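You operate a simulated robot arm through the tools that you are given. There is no shell and no other tool.

The job below is to be done with a simulated robot arm. You get a single attempt, and the scene is never put back.

## Task
Cool bar 72 under a wet pad, then move it to cradle 27.
Fine: red stop button in; the felt pad with grey grip, dipped, left on till the strip is dark, back in the shallow steel tray. Set down upright: what you pick out.

It is judged by the outcome, as a careful person would: the job done as asked, and still so three seconds after it is handed in. It fails if anything else is knocked over, pushed out of place, dropped, spilled or broken.

## Robot
A 7-joint arm with a three-finger gripper, fixed in place. Base frame: the origin is at the foot of the arm, x ahead of it, y to its left, z up; the work surface is at about z = 892. Readings come in mm, degrees, newtons and seconds.
Its first joint turns from -166.0 to 166.0 degrees. Payload 2.69 kg.
Tool frame: the origin (TCP) lies between the finger pads and is the grasp point; the fingertips stand 30 mm ahead of it; z points along the fingers, y is the line along which they close. The gripper opens to 128 mm. The gripper's body begins 117 mm behind the TCP.
Orientation is that of the tool frame in the base frame, as a unit quaternion [x, y, z, w]. With the fingers straight down and closing along the base's y, the tool's x points along the base's -x, its y along +y and its z along -z.

## Interface
- The arm moves only by the tool apply_moves. Its argument "series" is one flat list of numbers, 7 for each row, row after row: the shift along the tool's x, y, z in mm, then the turn, a rotation vector about the tool's x, y, z in rad, then the finger opening in mm, from 0 to 128. In form: [tx, ty, tz, wx, wy, wz, jaw, tx, ty, tz, wx, wy, wz, jaw, ...]. A call has 1 to 20 rows; each row shifts and turns the commanded pose from where the row before left it, along the tool's axes as they then stand. Each row takes 0.2 s and may step no farther than 50 mm and 8.6 degrees from the row before; otherwise, or with a gripper value out of range, the whole call is refused. A pose out of reach is approached as far as the arm can. The call stops where the force on the tool passes 90 N (or 10 N more than at its start, if that is more) or the arm is blocked; 0.2 s more then pass. The fingers move at their own pace and stop on an object; they squeeze with about 40 N. The grip force told is the motor's: it shows also when the fingers shut on nothing. Time passes only in rows, and 0.2 s behind the last, so rows that do not move let the fingers close. It gives the time, the measured TCP pose, the force on the tool (base axes), the opening and the grip force at its end, in the units of the frame above (readings bear some noise), with the torque about the TCP (base axes, N m) and any sound that the robot's microphone picked up.
- Cameras (640 x 400 px; columns grow to the right, rows downward): "scene" is fixed at [220.4, -650.7, 1604.3]; the picture's right is [0.96, -0.29, 0.00], its down [-0.16, -0.52, -0.84] and it looks along [0.24, 0.81, -0.54] (base axes); focal length 325 px, centre (320, 200). "wrist" rides on the gripper at [58, 54, -131] in the tool frame; the picture's right is [-0.68, 0.74, 0.00], its down [-0.62, -0.57, -0.55] and it looks along [-0.40, -0.37, 0.84] (tool axes); focal length 234 px, centre (320, 200). There is no depth. A picture from a camera that has moved, and an enlarged one, comes with that camera's place and axes in the base frame and with its lens.
- capture(camera): a new picture of that camera. No time passes.
- lift_body(by): slides the trunk up (or, below 0, down) by that many mm; the arm rides with it, the base frame stays. It gives what a move gives, with no picture.
- close_up(camera, box): a new picture of the part [left, top, right, bottom] of that camera's present view, enlarged. No time passes.
- sign_off(): hands the job in; it is judged then, once.

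Nothing tells you positions but the pictures and the camera data. Unless the task says otherwise, let go and move clear before handing in.

The tools are called after "Request:" as a command line: name --argument value ..., lists and objects as JSON in quotes. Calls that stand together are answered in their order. apply_moves: Moves the arm, as the interface text tells. Its arguments: {"type":"object","properties":{"series":{"type":"array"}},"required":["series"]} The other tools are called the same way: lift_body (by) slides the trunk up or down; capture (camera) takes a picture; close_up (camera, box) takes an enlarged picture of a part of a camera's view; sign_off () hands the job in.

At the start:

```text
t: 0.0
eef_pos: [673.0, 246.8, 1201.4]
tool_rot: [0.0, 1.0, 0.0, 0.0]
wrist_force: [-0.1, 0.7, 0.3]
wrist_torque: [-0.04, 0.0, 0.02]
gripper_width: 128.2
grip_force: 0.0
trunk travel left (down, up): [-150.0, 200.0]
```

scene: 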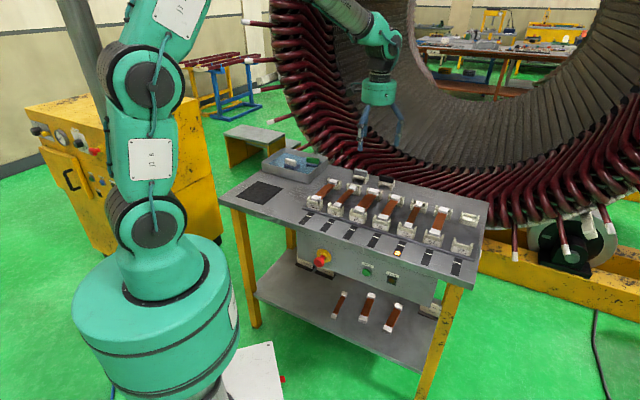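
wrist: 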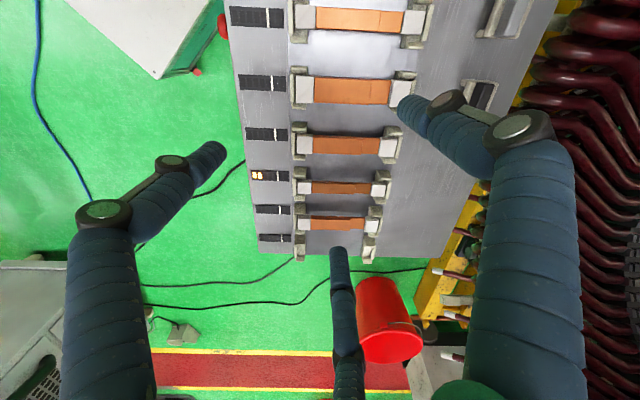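

I see a bench with several copper bars in cradles, a tray with water and pads at the left, and a red stop button on the front panel. I'll take enlarged pictures first to identify the parts and read the labels.

Request:
close_up --camera "scene" --box '[220, 110, 360, 200]'

Request:
close_up --camera "scene" --box '[290, 160, 490, 290]'

Request:
close_up --camera "wrist" --box '[220, 0, 440, 140]'

Request:
close_up --camera "wrist" --box '[220, 120, 440, 260]'

Request:
close_up --camera "scene" --box '[290, 230, 430, 340]'

```text
4.44 times, centred on (290, 155) of scene
camera zoom: at [220.4, -650.7, 1604.3], right [0.96, -0.29, 0.0], down [-0.16, -0.52, -0.84], along [0.24, 0.81, -0.54], focal length 1446 px, centre (453, 400)
```

zoom: 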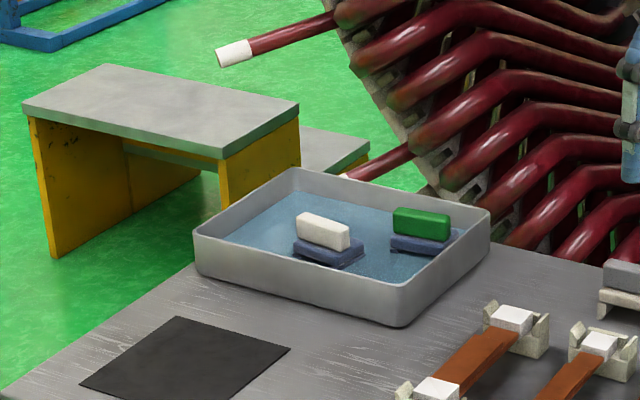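

```text
3.08 times, centred on (390, 225) of scene
camera zoom: at [220.4, -650.7, 1604.3], right [0.96, -0.29, 0.0], down [-0.16, -0.52, -0.84], along [0.24, 0.81, -0.54], focal length 1001 px, centre (105, 123)
```

zoom: 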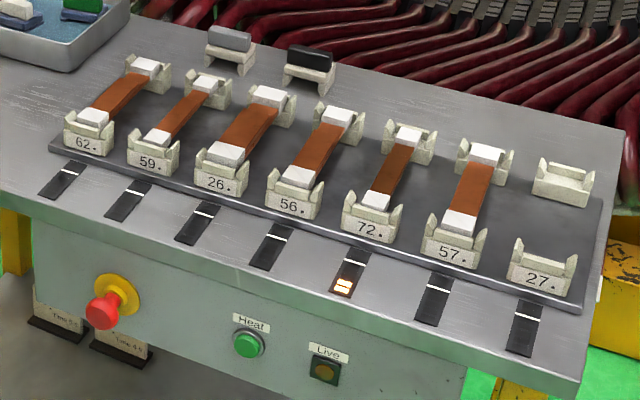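

```text
2.86 times, centred on (330, 70) of wrist
camera zoom: at [614.7, 299.6, 1332.8], right [0.68, 0.74, 0.0], down [0.62, -0.57, 0.55], along [0.4, -0.37, -0.84], focal length 669 px, centre (291, 571)
```

zoom: 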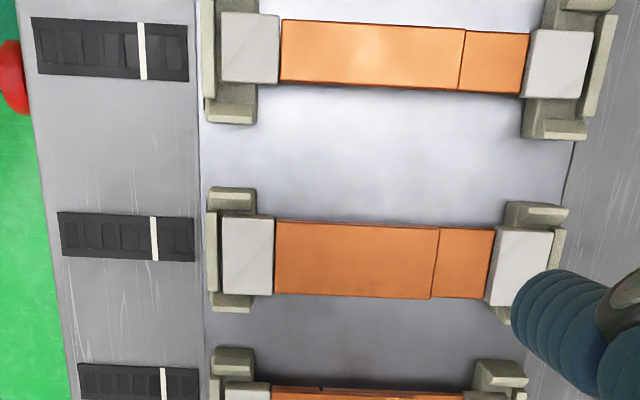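

```text
2.86 times, centred on (330, 190) of wrist
camera zoom: at [614.7, 299.6, 1332.8], right [0.68, 0.74, 0.0], down [0.62, -0.57, 0.55], along [0.4, -0.37, -0.84], focal length 669 px, centre (291, 229)
```

zoom: 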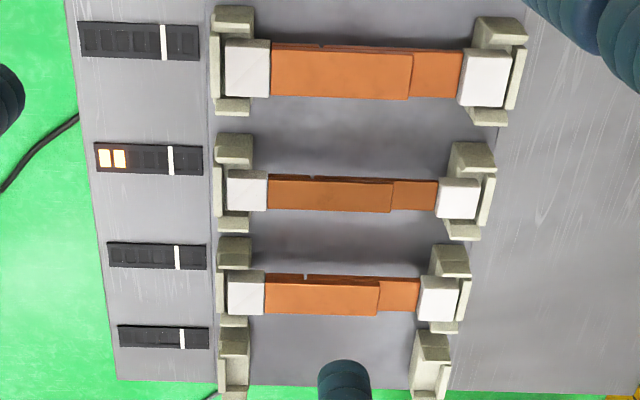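

```text
3.64 times, centred on (360, 285) of scene
camera zoom: at [220.4, -650.7, 1604.3], right [0.96, -0.29, 0.0], down [-0.16, -0.52, -0.84], along [0.24, 0.81, -0.54], focal length 1183 px, centre (174, -109)
```

zoom: 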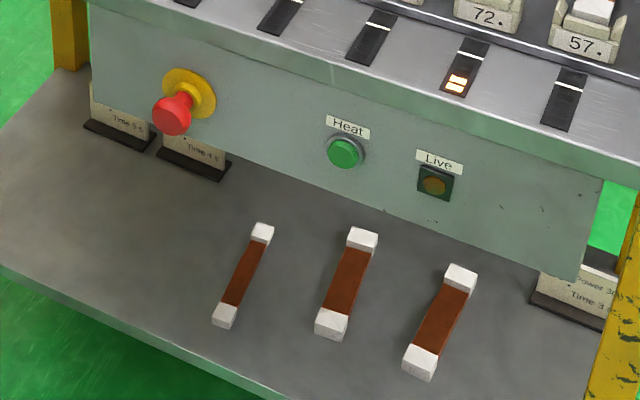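

The strip before cradle 72 shows two lit segments, and there are pads with white and green grips in the tray, with grey and black ones behind the bars. I'll look closer at these and at the stop button.

Request:
close_up --camera "scene" --box '[340, 160, 410, 204]'

Request:
close_up --camera "scene" --box '[390, 195, 490, 258]'

Request:
close_up --camera "scene" --box '[260, 140, 330, 184]'

Request:
close_up --camera "scene" --box '[300, 235, 410, 304]'

Request:
close_up --camera "scene" --box '[340, 195, 440, 258]'

```text
9.09 times, centred on (375, 182) of scene
camera zoom: at [220.4, -650.7, 1604.3], right [0.96, -0.29, 0.0], down [-0.16, -0.52, -0.84], along [0.24, 0.81, -0.54], focal length 2957 px, centre (-180, 364)
```

zoom: 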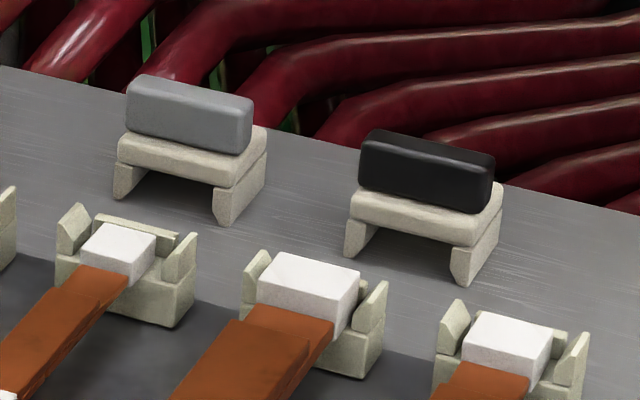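

```text
6.35 times, centred on (440, 226) of scene
camera zoom: at [220.4, -650.7, 1604.3], right [0.96, -0.29, 0.0], down [-0.16, -0.52, -0.84], along [0.24, 0.81, -0.54], focal length 2065 px, centre (-442, 32)
```

zoom: 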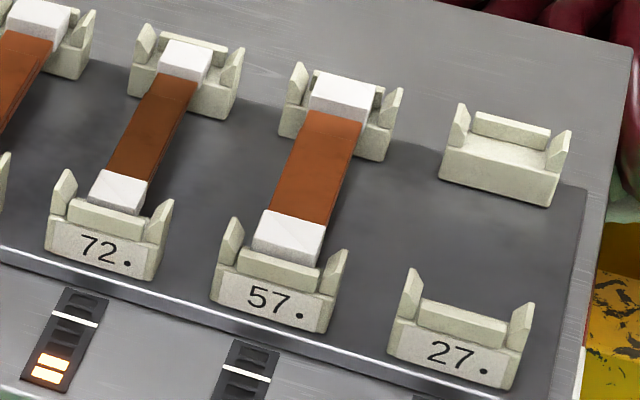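

```text
9.09 times, centred on (295, 162) of scene
camera zoom: at [220.4, -650.7, 1604.3], right [0.96, -0.29, 0.0], down [-0.16, -0.52, -0.84], along [0.24, 0.81, -0.54], focal length 2957 px, centre (547, 546)
```

zoom: 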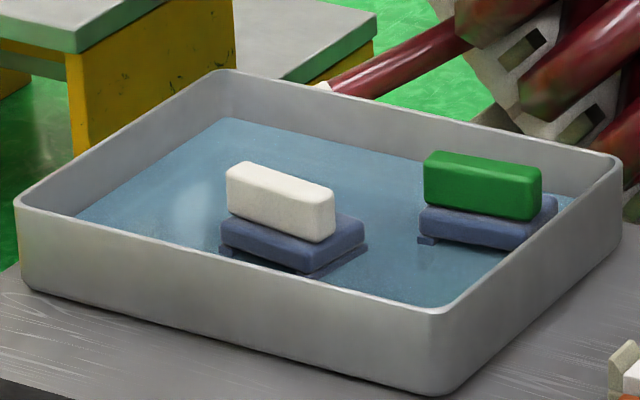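

```text
5.80 times, centred on (355, 270) of scene
camera zoom: at [220.4, -650.7, 1604.3], right [0.96, -0.29, 0.0], down [-0.16, -0.52, -0.84], along [0.24, 0.81, -0.54], focal length 1886 px, centre (117, -203)
```

zoom: 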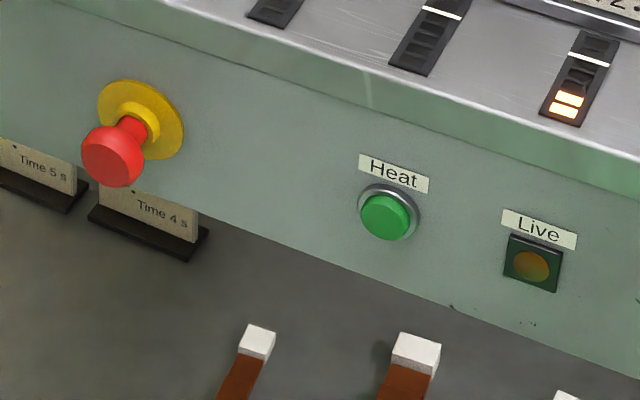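

```text
6.35 times, centred on (390, 226) of scene
camera zoom: at [220.4, -650.7, 1604.3], right [0.96, -0.29, 0.0], down [-0.16, -0.52, -0.84], along [0.24, 0.81, -0.54], focal length 2065 px, centre (-124, 32)
```

zoom: 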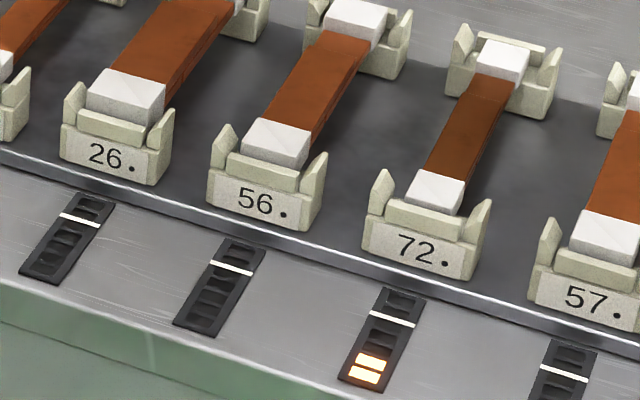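

The bench is turned about 45° to the base, with the bars running along (+x,+y) and the row along (+x,−y). The stop button is near (467,177,784) and the grey-grip felt pad near (754,504). I'll go for the stop button first, turning the tool 45° and moving to a point in front of it to look.

Request:
apply_moves --series '[0, 0, 0, 0, 0, -0.1309, 0, 0, 0, 0, 0, 0, -0.1309, 0, 0, 0, 0, 0, 0, -0.1309, 0, 0, 0, 0, 0, 0, -0.1309, 0, 0, 0, 0, 0, 0, -0.1309, 0, 0, 0, 0, 0, 0, -0.1309, 0, 36.2, 12, 0, 0, 0, 0, 0, 36.2, 12, 0, 0, 0, 0, 0, 36.2, 12, 0, 0, 0, 0, 0, 36.2, 12, 0, 0, 0, 0, 0, 36.2, 12, 0, 0, 0, 0, 0, 36.2, 12, 0, 0, 0, 0, 0, 36.2, 12, 0, 0, 0, 0, 0, 36.2, 12, 0, 0, 0, 0, 0]'

Request:
capture --camera "wrist"

Request:
capture --camera "scene"

```text
t: 3.0
eef_pos: [400.6, 109.0, 1201.5]
tool_rot: [-0.383, 0.924, 0.0, 0.0]
wrist_force: [0.7, 1.0, -0.6]
wrist_torque: [-0.02, 0.06, 0.02]
gripper_width: 1.9
grip_force: 31.5
trunk travel left (down, up): [-150.0, 200.0]
```

```text
taken
camera wrist: at [321.0, 105.5, 1332.6], right [-0.04, 1.0, 0.0], down [0.84, 0.04, 0.55], along [0.55, 0.02, -0.84], focal length 234 px, centre (320, 200)
```

wrist: 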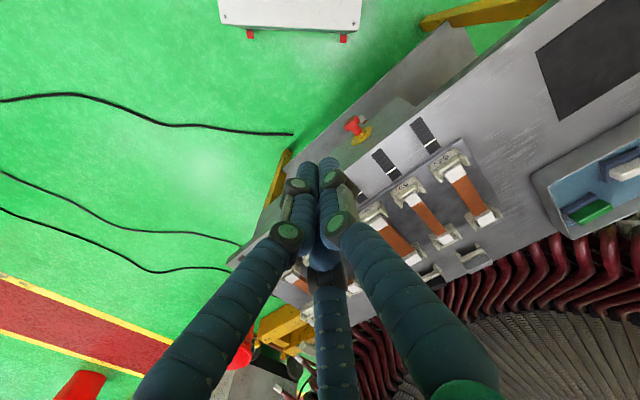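

```text
taken
```

scene: 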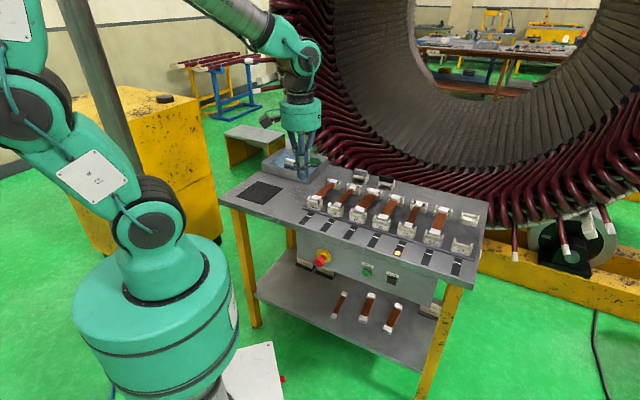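

Request:
close_up --camera "wrist" --box '[310, 90, 410, 153]'

Request:
close_up --camera "scene" --box '[300, 240, 350, 272]'

Request:
close_up --camera "wrist" --box '[540, 130, 640, 240]'

```text
6.35 times, centred on (360, 122) of wrist
camera zoom: at [321.0, 105.5, 1332.6], right [-0.04, 1.0, 0.0], down [0.84, 0.04, 0.55], along [0.55, 0.02, -0.84], focal length 1487 px, centre (66, 698)
```

zoom: 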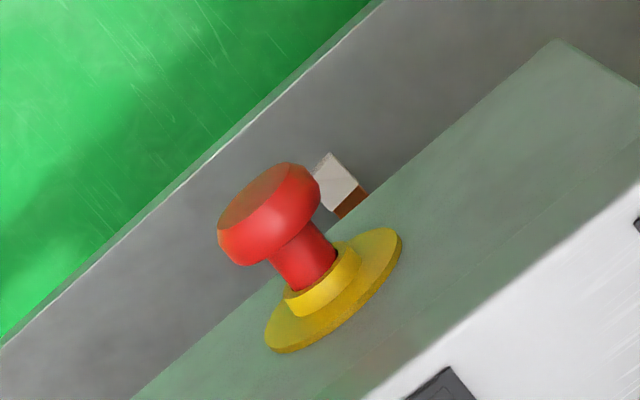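

```text
12.50 times, centred on (325, 256) of scene
camera zoom: at [220.4, -650.7, 1604.3], right [0.96, -0.29, 0.0], down [-0.16, -0.52, -0.84], along [0.24, 0.81, -0.54], focal length 4066 px, centre (258, -500)
```

zoom: 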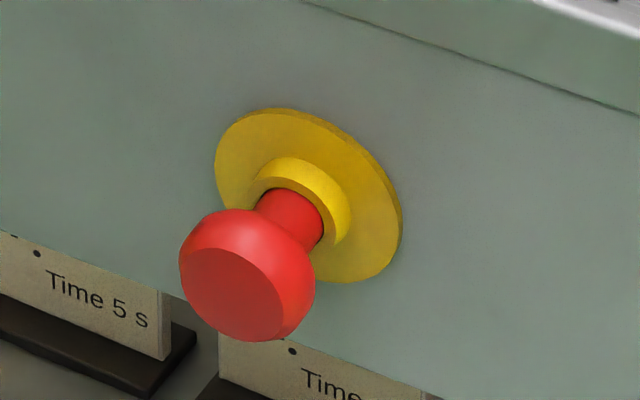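

```text
3.64 times, centred on (590, 185) of wrist
camera zoom: at [321.0, 105.5, 1332.6], right [-0.04, 1.0, 0.0], down [0.84, 0.04, 0.55], along [0.55, 0.02, -0.84], focal length 852 px, centre (-662, 254)
```

zoom: 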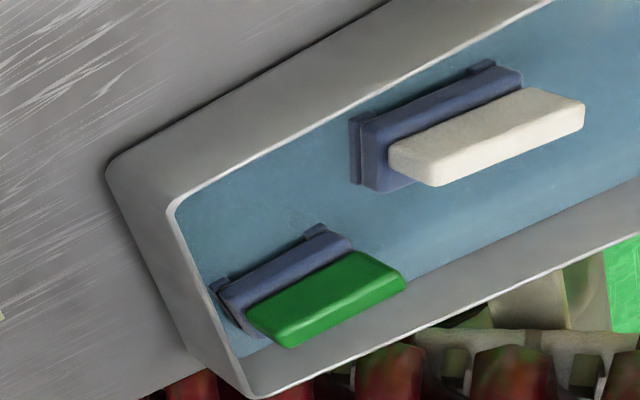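

The wrist picture puts the button face near (461,181,777), about 45 mm proud of the panel. I'll go down in front of it, staying clear of the bench edge, and look again before pressing.

Request:
apply_moves --series '[0, 7.2, 45.5, 0, 0, 0, 0, 0, 0, 45.5, 0, 0, 0, 0, 0, 0, 45.5, 0, 0, 0, 0, 0, 0, 45.5, 0, 0, 0, 0, 0, 0, 45.5, 0, 0, 0, 0, 0, 0, 45.5, 0, 0, 0, 0, 0, 0, 45.5, 0, 0, 0, 0, 0, 0, 45.5, 0, 0, 0, 0, 0, 0, 45.5, 0, 0, 0, 0, 0, 0, 0, 0, 0, 0, 0]'

Request:
capture --camera "wrist"

Request:
capture --camera "scene"

```text
t: 5.2
eef_pos: [396.2, 113.0, 790.7]
tool_rot: [-0.382, 0.924, 0.001, 0.0]
wrist_force: [1.0, 0.0, 0.8]
wrist_torque: [0.0, 0.05, 0.0]
gripper_width: 2.1
grip_force: 31.3
trunk travel left (down, up): [-150.0, 200.0]
```

```text
taken
camera wrist: at [316.3, 109.9, 922.4], right [-0.04, 1.0, 0.0], down [0.84, 0.04, 0.55], along [0.55, 0.02, -0.84], focal length 234 px, centre (320, 200)
```

wrist: 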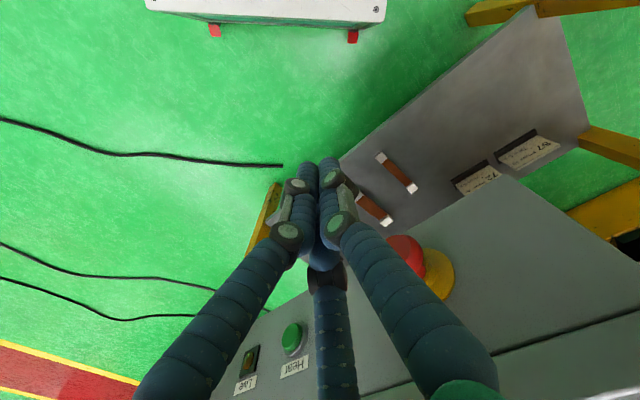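

```text
taken
```

scene: 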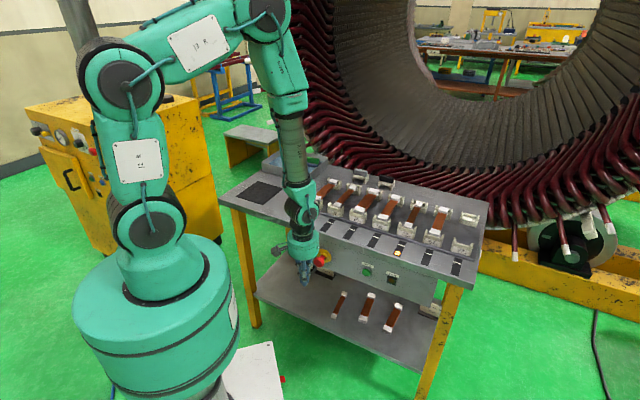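

Request:
close_up --camera "wrist" --box '[220, 140, 480, 310]'

Request:
close_up --camera "scene" --box '[260, 180, 360, 300]'

```text
2.35 times, centred on (350, 225) of wrist
camera zoom: at [316.3, 109.9, 922.4], right [-0.04, 1.0, 0.0], down [0.84, 0.04, 0.55], along [0.55, 0.02, -0.84], focal length 551 px, centre (249, 141)
```

zoom: 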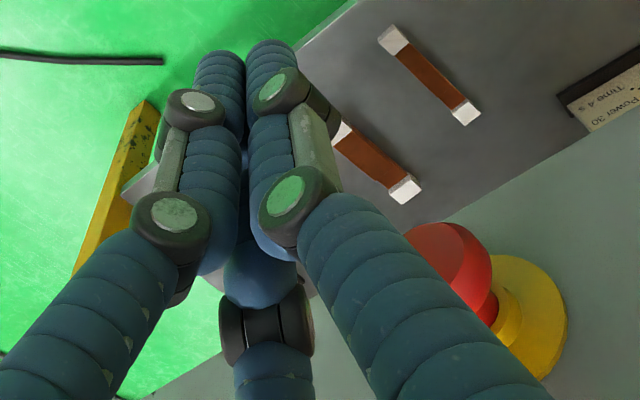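

```text
3.33 times, centred on (310, 240) of scene
camera zoom: at [220.4, -650.7, 1604.3], right [0.96, -0.29, 0.0], down [-0.16, -0.52, -0.84], along [0.24, 0.81, -0.54], focal length 1084 px, centre (353, 67)
```

zoom: 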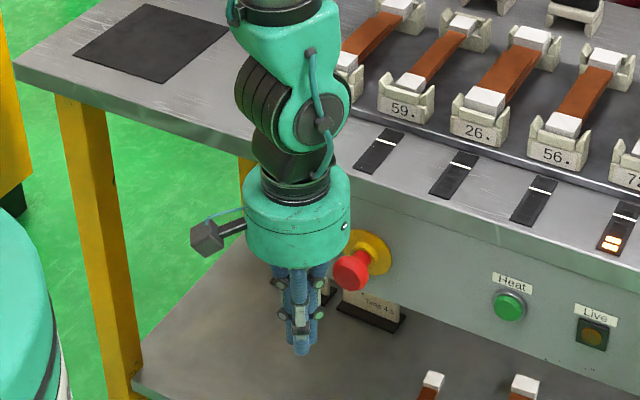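

The gripper stands about 65 mm in front of the button, a little to one side. I'll tilt the fingertips toward the panel so that the gripper's body stays clear of the bench edge, then close in.

Request:
apply_moves --series '[0, 4, -4, 0, -0.145, 0, 0, 0, 0, 0, 0, -0.145, 0, 0, 0, 0, 0, 0, -0.145, 0, 0, 0, 0, 0, 0, -0.145, 0, 0, -12.5, 0, 8.2, 0, 0, 0, 0, -12.5, 0, 8.2, 0, 0, 0, 0, -12.5, 0, 8.2, 0, 0, 0, 0, 0, 0, 0, 0, 0, 0, 0]'

Request:
close_up --camera "scene" --box '[270, 220, 370, 283]'

Request:
capture --camera "wrist"

```text
t: 5.9
eef_pos: [251.2, 84.4, 699.4]
tool_rot: [-0.366, 0.926, 0.087, -0.029]
wrist_force: [4.3, 3.4, -1.1]
wrist_torque: [-0.45, 0.62, -0.12]
gripper_width: 2.1
grip_force: 32.0
trunk travel left (down, up): [-150.0, 200.0]
stopped in row 3: the force on the tool passed its limit at 107 N (the readings are from after the stop); the commanded pose is now the measured one
```

```text
6.35 times, centred on (320, 252) of scene
camera zoom: at [220.4, -650.7, 1604.3], right [0.96, -0.29, 0.0], down [-0.16, -0.52, -0.84], along [0.24, 0.81, -0.54], focal length 2065 px, centre (320, -127)
```

zoom: 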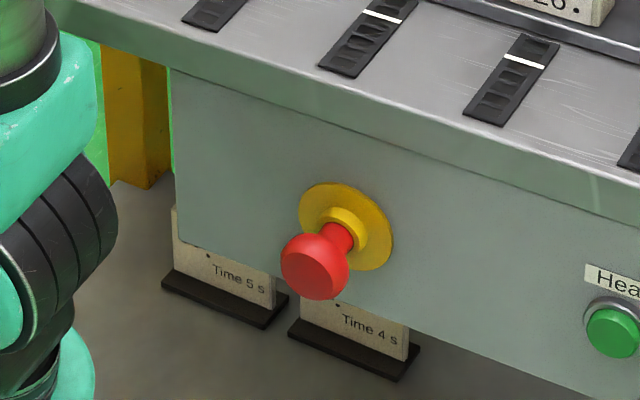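

```text
taken
camera wrist: at [186.4, 64.6, 837.5], right [0.0, 0.99, 0.14], down [0.9, -0.06, 0.44], along [0.45, 0.13, -0.89], focal length 234 px, centre (320, 200)
```

wrist: 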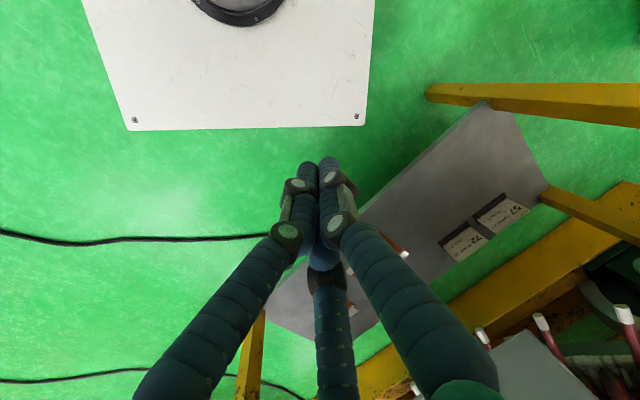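

The arm moved much farther than asked, to (251,84,699), and stopped on a force. I'll look at the whole scene before doing anything else.

Request:
capture --camera "scene"

Request:
close_up --camera "scene" --box '[60, 0, 360, 400]'

Request:
apply_moves --series '[0, 0, 0, 0, 0, 0, 0]'

```text
taken
```

scene: 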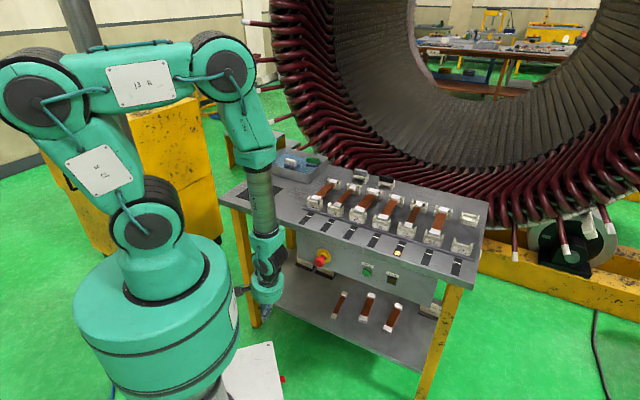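

```text
1.00 times, centred on (210, 200) of scene (not enlarged: the box is as wide or as high as the picture)
camera zoom: at [220.4, -650.7, 1604.3], right [0.96, -0.29, 0.0], down [-0.16, -0.52, -0.84], along [0.24, 0.81, -0.54], focal length 325 px, centre (430, 200)
```

zoom: 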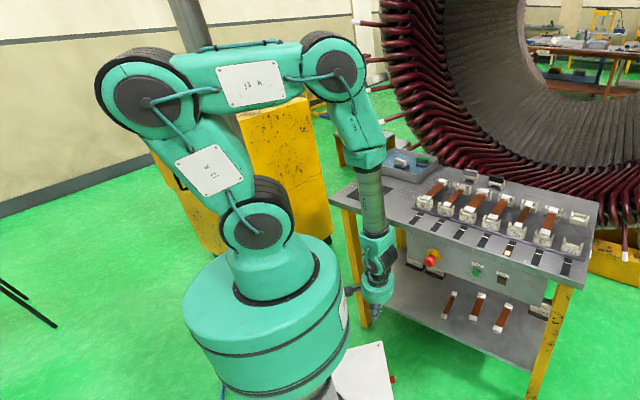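

```text
t: 6.3
eef_pos: [249.1, 84.4, 699.2]
tool_rot: [-0.365, 0.926, 0.088, -0.028]
wrist_force: [9.0, 6.3, -3.5]
wrist_torque: [-0.83, 1.13, -0.25]
gripper_width: 2.2
grip_force: 31.3
trunk travel left (down, up): [-150.0, 200.0]
```

The gripper has swung back against its own pedestal, probably because the wrist was straight and the turn sent it through a singular pose. Nothing on the bench seems disturbed. I'll ease it away from the pedestal in small steps.

Request:
apply_moves --series '[-15, 0, 0, 0, 0, 0, 0]'

```text
t: 6.7
eef_pos: [258.2, 94.0, 699.3]
tool_rot: [-0.367, 0.926, 0.088, -0.029]
wrist_force: [0.1, 0.1, 0.6]
wrist_torque: [0.01, 0.0, 0.02]
gripper_width: 2.3
grip_force: 31.5
trunk travel left (down, up): [-150.0, 200.0]
```

The contact is gone. I'll continue away from the pedestal and up, still in small steps.

Request:
apply_moves --series '[-25, 0, 0, 0, 0, 0, 0, -25, 0, -5, 0, 0, 0, 0, -20, 0, -20, 0, 0, 0, 0]'

Request:
capture --camera "scene"

```text
t: 7.5
eef_pos: [312.4, 138.9, 724.0]
tool_rot: [-0.366, 0.926, 0.088, -0.029]
wrist_force: [-0.1, -0.1, -0.3]
wrist_torque: [-0.02, -0.03, 0.0]
gripper_width: 2.1
grip_force: 31.5
trunk travel left (down, up): [-150.0, 200.0]
```

```text
taken
```

scene: 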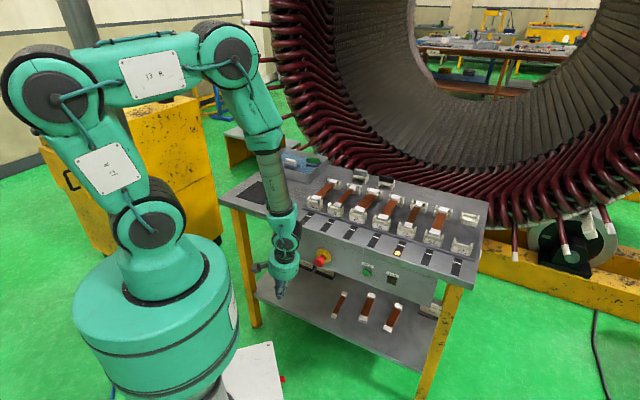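

Clear of everything now. I'll raise the tool straight up and bring it back to pointing straight down.

Request:
apply_moves --series '[-0.5, 7.3, -39.2, 0, 0, 0, 0, -0.5, 7.3, -39.2, 0, 0, 0, 0, -0.5, 7.3, -39.2, 0, 0, 0, 0, -0.5, 7.3, -39.2, 0, 0, 0, 0, 0, 0, 0, 0, 0, 0, 0]'

Request:
capture --camera "scene"

```text
t: 8.7
eef_pos: [312.8, 138.0, 884.4]
tool_rot: [-0.366, 0.926, 0.088, -0.03]
wrist_force: [0.1, -0.6, -0.2]
wrist_torque: [-0.01, -0.04, 0.03]
gripper_width: 2.0
grip_force: 31.3
trunk travel left (down, up): [-150.0, 200.0]
```

```text
taken
```

scene: 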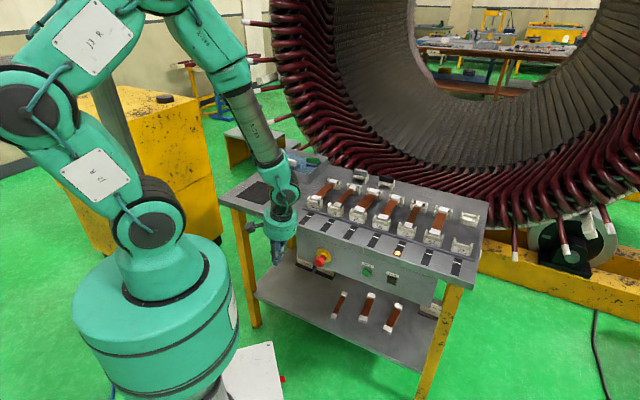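

Request:
apply_moves --series '[0, 0, 0, 0.05, 0.003, -0.01, 0]'

```text
t: 9.1
eef_pos: [313.4, 138.5, 884.4]
tool_rot: [-0.371, 0.926, 0.064, -0.02]
wrist_force: [0.6, -0.2, 0.5]
wrist_torque: [0.01, 0.0, 0.02]
gripper_width: 2.2
grip_force: 31.6
trunk travel left (down, up): [-150.0, 200.0]
```

Request:
apply_moves --series '[0, 0, 0, 0.07, 0.005, -0.015, 0, 0, 0, 0, 0.064, 0.004, -0.01, 0]'

```text
t: 9.7
eef_pos: [312.9, 138.2, 884.0]
tool_rot: [-0.383, 0.924, 0.001, 0.001]
wrist_force: [0.1, -0.1, 0.0]
wrist_torque: [-0.04, 0.04, 0.02]
gripper_width: 2.0
grip_force: 31.4
trunk travel left (down, up): [-150.0, 200.0]
```

The tool is level again. I'll shift sideways to line up with the button at this height and then lower the trunk, so the joints keep their bend.

Request:
apply_moves --series '[-7.5, -14.6, 0, 0, 0, 0, 0, -7.5, -14.6, 0, 0, 0, 0, 0, -15, -14.6, 0, 0, 0, 0, 0, -22.5, -14.6, 0, 0, 0, 0, 0, -22.5, -14.6, 0, 0, 0, 0, 0, 0, 0, 0, 0, 0, 0, 0]'

Request:
capture --camera "scene"

```text
t: 11.1
eef_pos: [418.8, 140.8, 885.9]
tool_rot: [-0.384, 0.924, 0.001, 0.001]
wrist_force: [0.7, 0.2, 0.0]
wrist_torque: [0.0, 0.04, -0.02]
gripper_width: 2.0
grip_force: 31.6
trunk travel left (down, up): [-150.0, 200.0]
```

```text
taken
```

scene: 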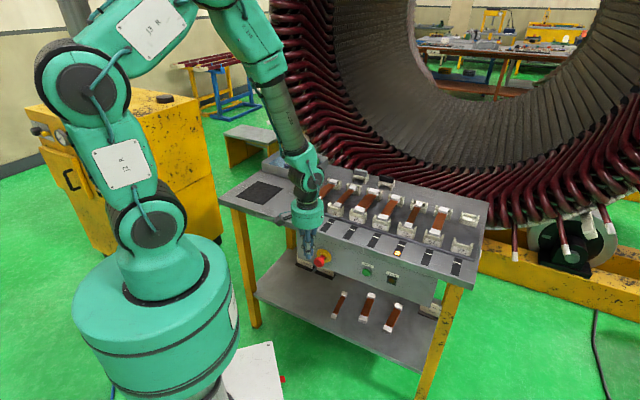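

Request:
lift_body --by -92

Request:
capture --camera "wrist"

Request:
close_up --camera "scene" --box '[250, 200, 370, 290]'

```text
t: 12.4
eef_pos: [417.6, 140.6, 792.8]
tool_rot: [-0.383, 0.924, 0.0, 0.0]
wrist_force: [0.9, 0.3, -0.3]
wrist_torque: [-0.04, 0.01, -0.01]
gripper_width: 2.1
grip_force: 31.9
trunk travel left (down, up): [-58.0, 292.0]
```

```text
taken
camera wrist: at [338.6, 136.2, 924.2], right [-0.04, 1.0, 0.0], down [0.83, 0.04, 0.55], along [0.55, 0.03, -0.84], focal length 234 px, centre (320, 200)
```

wrist: 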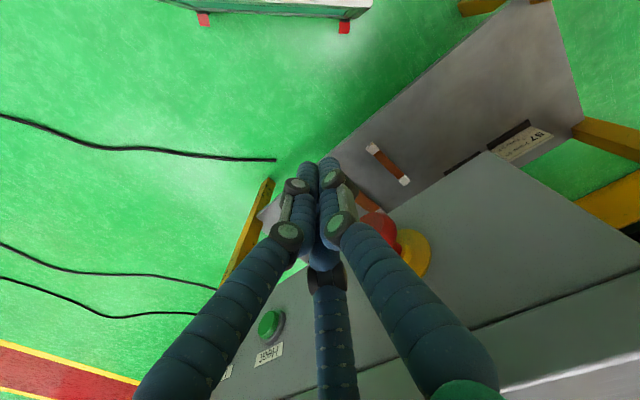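

```text
4.44 times, centred on (310, 245) of scene
camera zoom: at [220.4, -650.7, 1604.3], right [0.96, -0.29, 0.0], down [-0.16, -0.52, -0.84], along [0.24, 0.81, -0.54], focal length 1446 px, centre (364, 0)
```

zoom: 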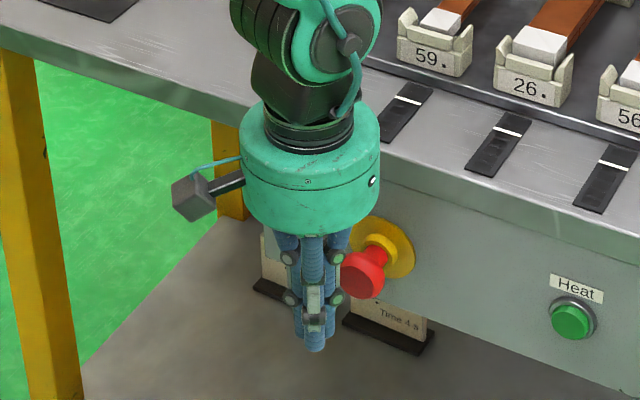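

The fingers stand in front of the button, nearly lined up. I'll shift a few millimetres along the row and advance slowly until contact.

Request:
apply_moves --series '[-10, -4, 0, 0, 0, 0, 0, -10, 0, 0, 0, 0, 0, 0, -8, 0, 0, 0, 0, 0, 0, 0, 0, 0, 0, 0, 0, 0]'

Request:
close_up --camera "scene" --box '[280, 220, 360, 280]'

Request:
capture --camera "wrist"

```text
t: 13.4
eef_pos: [441.6, 157.3, 793.9]
tool_rot: [-0.383, 0.924, 0.0, 0.001]
wrist_force: [-0.3, 1.0, 0.5]
wrist_torque: [-0.01, -0.02, 0.02]
gripper_width: 2.1
grip_force: 31.0
trunk travel left (down, up): [-58.0, 292.0]
```

```text
6.67 times, centred on (320, 250) of scene
camera zoom: at [220.4, -650.7, 1604.3], right [0.96, -0.29, 0.0], down [-0.16, -0.52, -0.84], along [0.24, 0.81, -0.54], focal length 2169 px, centre (320, -133)
```

zoom: 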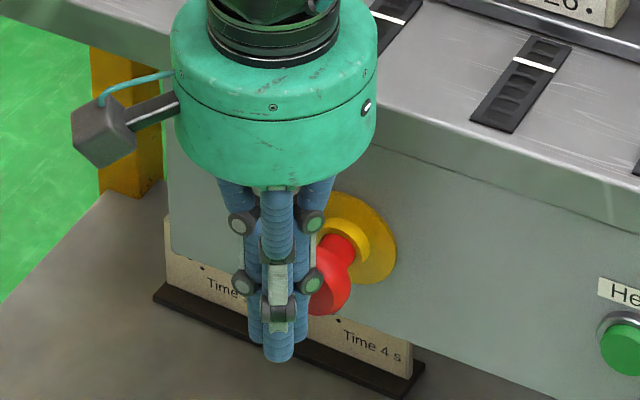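

```text
taken
camera wrist: at [361.3, 153.2, 924.0], right [-0.04, 1.0, 0.0], down [0.83, 0.04, 0.55], along [0.55, 0.03, -0.84], focal length 234 px, centre (320, 200)
```

wrist: 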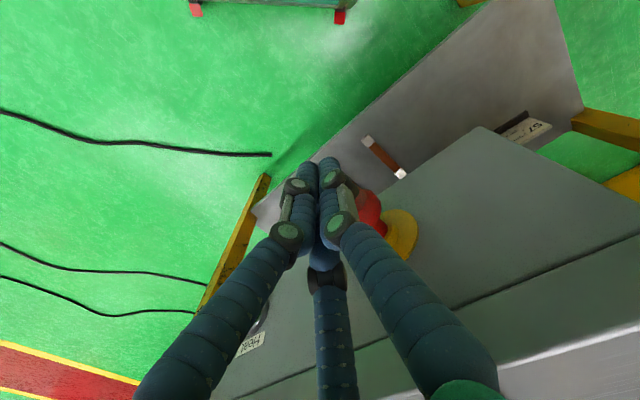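

Request:
apply_moves --series '[-5, 0, 0, 0, 0, 0, 0, -5, 0, 0, 0, 0, 0, 0, -3, 0, 0, 0, 0, 0, 0, -3, 0, 0, 0, 0, 0, 0]'

Request:
close_up --camera "scene" --box '[280, 220, 360, 280]'

```text
t: 14.4
eef_pos: [451.9, 170.0, 792.7]
tool_rot: [-0.383, 0.924, 0.001, 0.001]
wrist_force: [-2.6, -3.0, 1.9]
wrist_torque: [0.05, -0.07, -0.02]
gripper_width: 2.1
grip_force: 31.5
trunk travel left (down, up): [-58.0, 292.0]
```

```text
6.67 times, centred on (320, 250) of scene
camera zoom: at [220.4, -650.7, 1604.3], right [0.96, -0.29, 0.0], down [-0.16, -0.52, -0.84], along [0.24, 0.81, -0.54], focal length 2169 px, centre (320, -133)
```

zoom: 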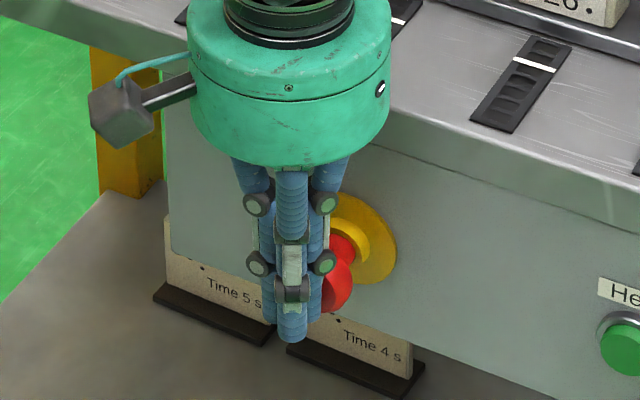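

Contact: about 4 N with the finger edge at the button's face. I'll keep pressing in small steps and watch the force and sound.

Request:
apply_moves --series '[-2, 0, 0, 0, 0, 0, 0, -2, 0, 0, 0, 0, 0, 0, -2, 0, 0, 0, 0, 0, 0]'

Request:
close_up --camera "scene" --box '[300, 230, 400, 290]'

```text
t: 15.2
eef_pos: [456.1, 172.0, 792.3]
tool_rot: [-0.382, 0.924, 0.001, 0.0]
wrist_force: [-2.5, -5.8, 1.6]
wrist_torque: [0.0, -0.03, -0.04]
gripper_width: 2.3
grip_force: 31.0
trunk travel left (down, up): [-58.0, 292.0]
```

```text
6.40 times, centred on (350, 260) of scene
camera zoom: at [220.4, -650.7, 1604.3], right [0.96, -0.29, 0.0], down [-0.16, -0.52, -0.84], along [0.24, 0.81, -0.54], focal length 2082 px, centre (128, -184)
```

zoom: 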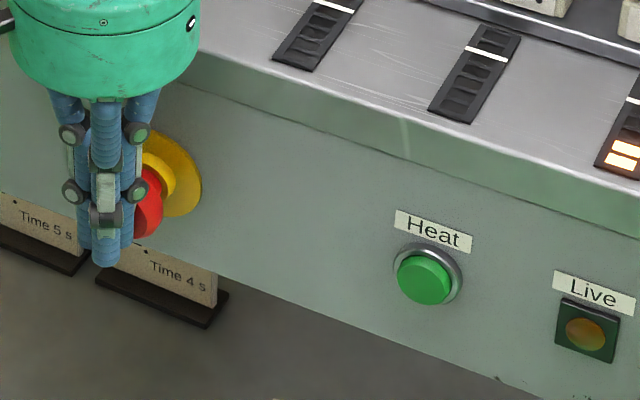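

Request:
apply_moves --series '[-2, 0, 0, 0, 0, 0, 0, -2, 0, 0, 0, 0, 0, 0, -2, 0, 0, 0, 0, 0, 0]'

Request:
close_up --camera "scene" --box '[300, 230, 400, 290]'

```text
t: 16.0
eef_pos: [456.4, 173.9, 793.0]
tool_rot: [-0.383, 0.924, 0.002, -0.002]
wrist_force: [-28.9, -51.2, 15.8]
wrist_torque: [0.25, -0.31, -0.58]
gripper_width: 1.8
grip_force: 30.8
trunk travel left (down, up): [-58.0, 292.0]
```

```text
6.40 times, centred on (350, 260) of scene
camera zoom: at [220.4, -650.7, 1604.3], right [0.96, -0.29, 0.0], down [-0.16, -0.52, -0.84], along [0.24, 0.81, -0.54], focal length 2082 px, centre (128, -184)
```

zoom: 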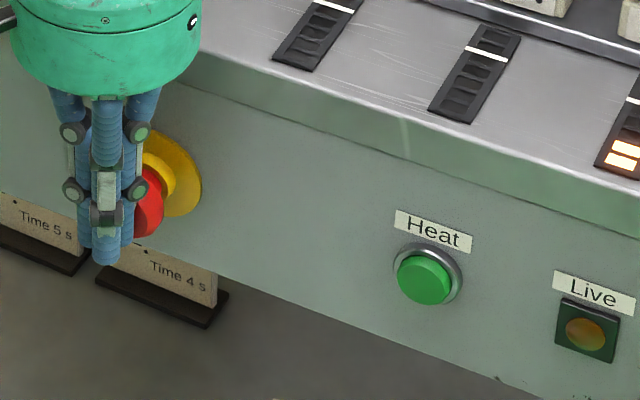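

The force climbed to about 60 N after roughly 6 mm of travel, so the button has bottomed out. I'll back off and see whether it stays in.

Request:
apply_moves --series '[10, 0, 0, 0, 0, 0, 0, 15, 0, 0, 0, 0, 0, 0, 15, 0, 0, 0, 0, 0, 0, 0, 0, 0, 0, 0, 0, 0]'

Request:
close_up --camera "scene" --box '[300, 240, 350, 272]'

Request:
close_up --camera "scene" --box '[350, 230, 430, 290]'

Request:
capture --camera "wrist"

```text
t: 17.0
eef_pos: [432.6, 148.9, 792.1]
tool_rot: [-0.383, 0.924, 0.001, 0.002]
wrist_force: [0.5, 0.0, 0.2]
wrist_torque: [0.0, 0.0, -0.01]
gripper_width: 2.1
grip_force: 31.4
trunk travel left (down, up): [-58.0, 292.0]
```

```text
12.50 times, centred on (325, 256) of scene
camera zoom: at [220.4, -650.7, 1604.3], right [0.96, -0.29, 0.0], down [-0.16, -0.52, -0.84], along [0.24, 0.81, -0.54], focal length 4066 px, centre (258, -500)
```

zoom: 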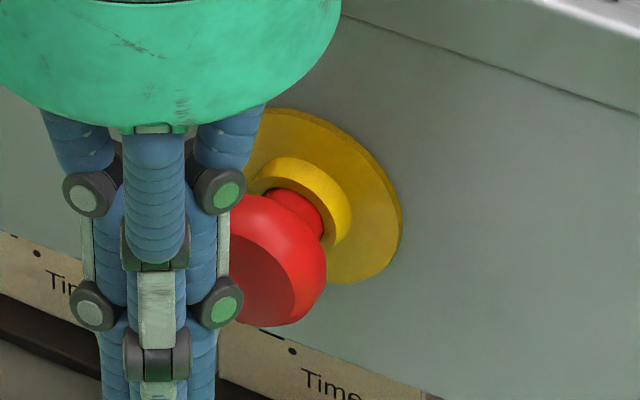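

```text
6.67 times, centred on (390, 260) of scene
camera zoom: at [220.4, -650.7, 1604.3], right [0.96, -0.29, 0.0], down [-0.16, -0.52, -0.84], along [0.24, 0.81, -0.54], focal length 2169 px, centre (-147, -200)
```

zoom: 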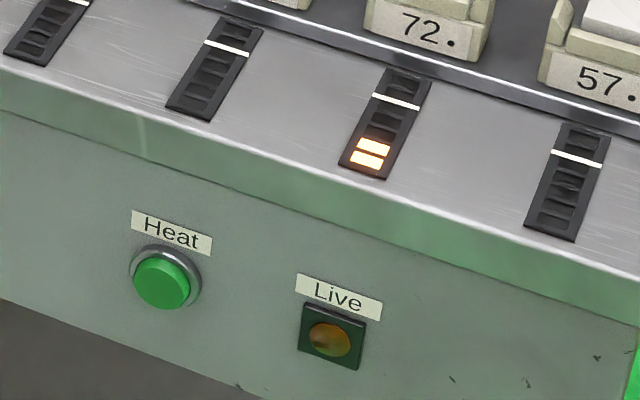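

```text
taken
camera wrist: at [352.7, 144.7, 924.4], right [-0.04, 1.0, 0.0], down [0.83, 0.04, 0.55], along [0.55, 0.03, -0.83], focal length 234 px, centre (320, 200)
```

wrist: 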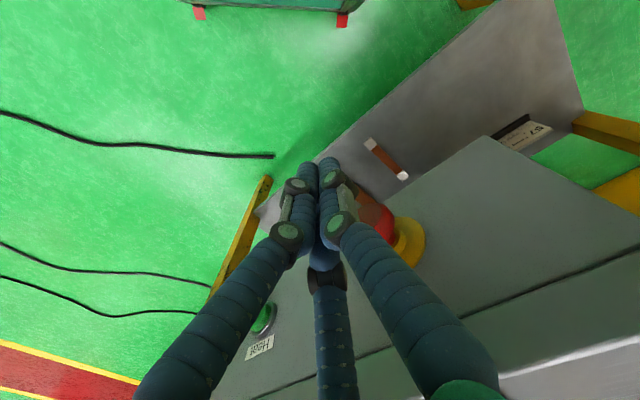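

The button has stayed in by about 7 mm. I'll back away, raise the trunk to where it was, lift the arm, and then turn the tool to look at the grey pad.

Request:
apply_moves --series '[15, 0, 0, 0, 0, 0, 0, 10, 0, 0, 0, 0, 0, 0, 0, 0, 0, 0, 0, 0, 0]'

Request:
lift_body --by 92

Request:
apply_moves --series '[0, 0, -40, 0, 0, 0, 0, 0, 0, -40, 0, 0, 0, 0, 0, 0, -40, 0, 0, 0, 0, 0, 0, -40, 0, 0, 0, 0, 0, 0, -40, 0, 0, 0, 0, 0, 0, -40, 0, 0, 0, 0, 0, 0, -40, 0, 0, 0, 0, 0, 0, -20, 0, 0, 0, 0]'

Request:
close_up --camera "scene" --box '[300, 240, 350, 272]'

Request:
capture --camera "scene"

```text
t: 17.8
eef_pos: [415.2, 130.7, 792.5]
tool_rot: [-0.383, 0.924, 0.001, 0.001]
wrist_force: [-0.4, 0.3, 0.3]
wrist_torque: [0.01, -0.01, -0.02]
gripper_width: 2.3
grip_force: 31.4
trunk travel left (down, up): [-58.0, 292.0]
```

```text
t: 19.0
eef_pos: [414.4, 131.5, 885.0]
tool_rot: [-0.384, 0.923, 0.001, 0.001]
wrist_force: [0.4, -0.5, -0.2]
wrist_torque: [-0.02, -0.03, -0.02]
gripper_width: 2.1
grip_force: 31.6
trunk travel left (down, up): [-150.0, 200.0]
```

```text
t: 20.8
eef_pos: [413.2, 131.4, 1185.1]
tool_rot: [-0.383, 0.924, 0.001, 0.001]
wrist_force: [1.1, -0.4, -0.3]
wrist_torque: [-0.01, 0.0, 0.02]
gripper_width: 2.1
grip_force: 31.9
trunk travel left (down, up): [-150.0, 200.0]
```

```text
12.50 times, centred on (325, 256) of scene
camera zoom: at [220.4, -650.7, 1604.3], right [0.96, -0.29, 0.0], down [-0.16, -0.52, -0.84], along [0.24, 0.81, -0.54], focal length 4066 px, centre (258, -500)
```

zoom: 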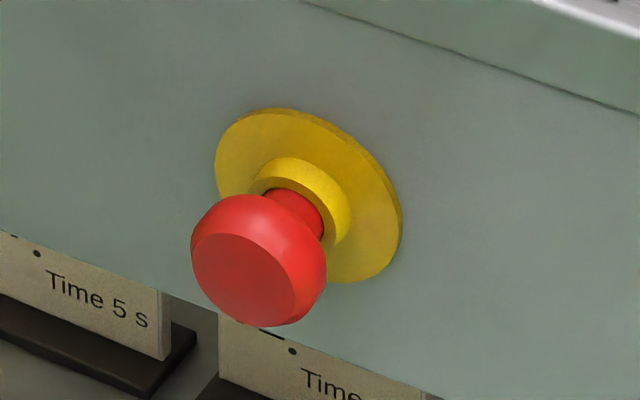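

```text
taken
```

scene: 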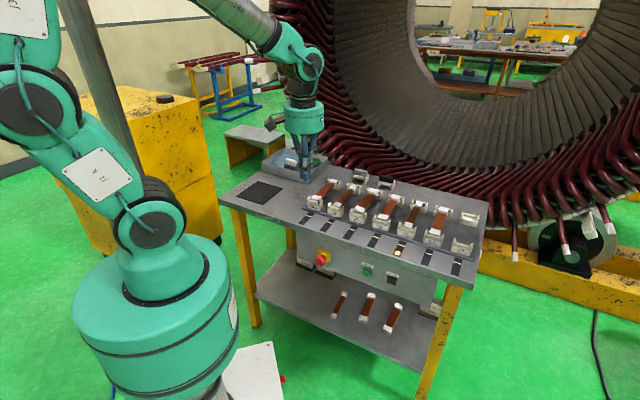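

The stop button stays in, with its neck visibly shorter. Next I'll turn the tool 90° so the fingers close along the bars' direction, and move toward the tray and grey pad to look.

Request:
apply_moves --series '[0, 0, 0, 0, 0, 0.1428, 0, 0, 0, 0, 0, 0, 0.1428, 0, 0, 0, 0, 0, 0, 0.1428, 0, 0, 0, 0, 0, 0, 0.1428, 0, 0, 0, 0, 0, 0, 0.1428, 0, 0, 0, 0, 0, 0, 0.1428, 0, 0, 0, 0, 0, 0, 0.1428, 0, 0, 0, 0, 0, 0, 0.1428, 0, 0, 0, 0, 0, 0, 0.1428, 0, 0, 0, 0, 0, 0, 0.1428, 0, 0, 0, 0, 0, 0, 0.1428, 0, 0, 0, 0, 0, 0, 0, 0]'

Request:
capture --camera "wrist"

```text
t: 23.4
eef_pos: [413.2, 130.5, 1184.8]
tool_rot: [0.383, 0.924, 0.001, 0.001]
wrist_force: [0.2, -0.7, -0.2]
wrist_torque: [0.03, -0.02, 0.0]
gripper_width: 2.4
grip_force: 30.8
trunk travel left (down, up): [-150.0, 200.0]
```

```text
taken
camera wrist: at [410.3, 209.1, 1316.3], right [1.0, 0.04, 0.0], down [0.04, -0.84, 0.55], along [0.02, -0.55, -0.84], focal length 234 px, centre (320, 200)
```

wrist: 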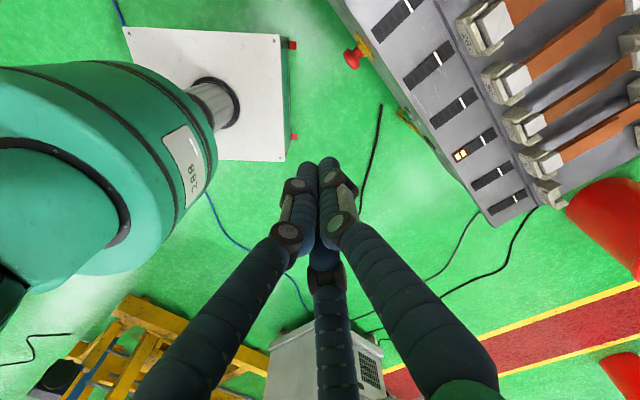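

Request:
apply_moves --series '[6.3, 44, 0, 0, 0, 0, 0, 6.3, 44, 0, 0, 0, 0, 0, 6.3, 44, 0, 0, 0, 0, 0, 6.3, 44, 0, 0, 0, 0, 0, 6.3, 44, 0, 0, 0, 0, 0, 6.3, 44, 0, 0, 0, 0, 0, 6.3, 44, 0, 0, 0, 0, 0, 0, 0, 0, 0, 0, 0, 0]'

Request:
capture --camera "wrist"

Request:
capture --camera "scene"

```text
t: 25.2
eef_pos: [599.8, 380.6, 1184.5]
tool_rot: [0.382, 0.924, 0.001, 0.001]
wrist_force: [0.8, 0.4, -0.6]
wrist_torque: [-0.04, 0.04, 0.0]
gripper_width: 2.1
grip_force: 31.2
trunk travel left (down, up): [-150.0, 200.0]
```

```text
taken
camera wrist: at [596.6, 459.1, 1317.2], right [1.0, 0.04, 0.0], down [0.04, -0.84, 0.55], along [0.03, -0.55, -0.84], focal length 234 px, centre (320, 200)
```

wrist: 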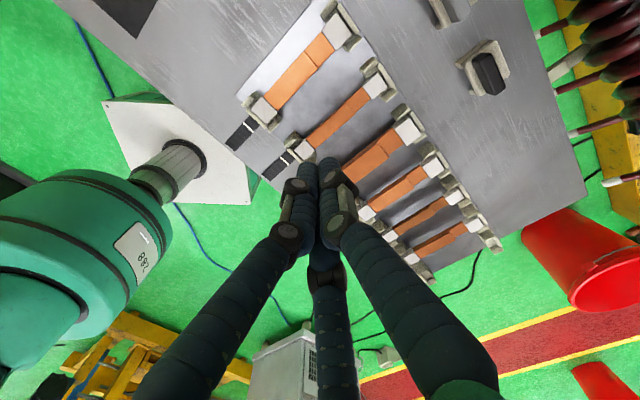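

```text
taken
```

scene: 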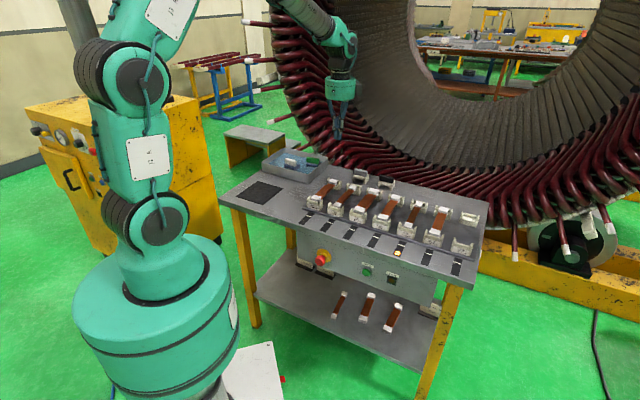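

The black-grip pad is visible and the grey one is just outside the view. I'll move a little farther to see the grey pad and how near the coil ends are.

Request:
apply_moves --series '[2.4, 40, 0, 0, 0, 0, 60, 2.4, 40, 0, 0, 0, 0, 60, 2.4, 40, 0, 0, 0, 0, 60, 0, 0, 0, 0, 0, 0, 60]'

Request:
capture --camera "wrist"

Request:
close_up --camera "scene" --box '[240, 60, 480, 210]'

```text
t: 26.2
eef_pos: [681.6, 470.2, 1186.4]
tool_rot: [0.382, 0.924, 0.001, 0.0]
wrist_force: [1.4, 0.5, -0.4]
wrist_torque: [-0.03, 0.02, -0.01]
gripper_width: 60.2
grip_force: 0.0
trunk travel left (down, up): [-150.0, 200.0]
```

```text
taken
camera wrist: at [677.3, 549.3, 1317.3], right [1.0, 0.04, 0.0], down [0.04, -0.84, 0.55], along [0.02, -0.55, -0.84], focal length 234 px, centre (320, 200)
```

wrist: 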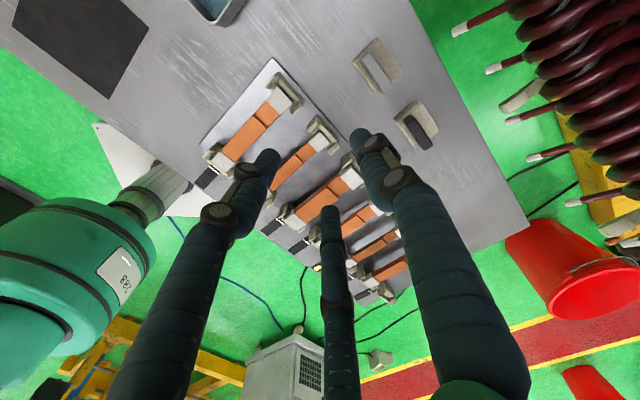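

```text
2.67 times, centred on (360, 135) of scene
camera zoom: at [220.4, -650.7, 1604.3], right [0.96, -0.29, 0.0], down [-0.16, -0.52, -0.84], along [0.24, 0.81, -0.54], focal length 868 px, centre (213, 373)
```

zoom: 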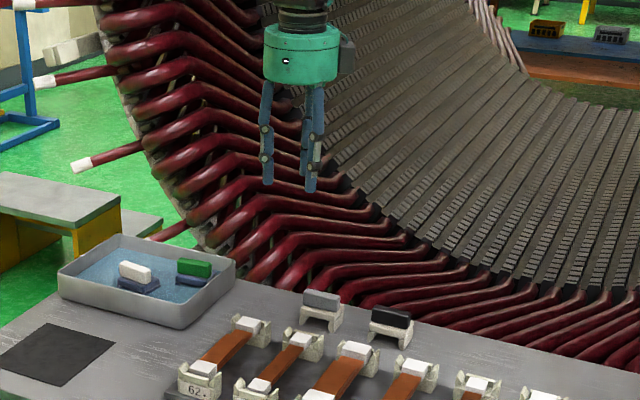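

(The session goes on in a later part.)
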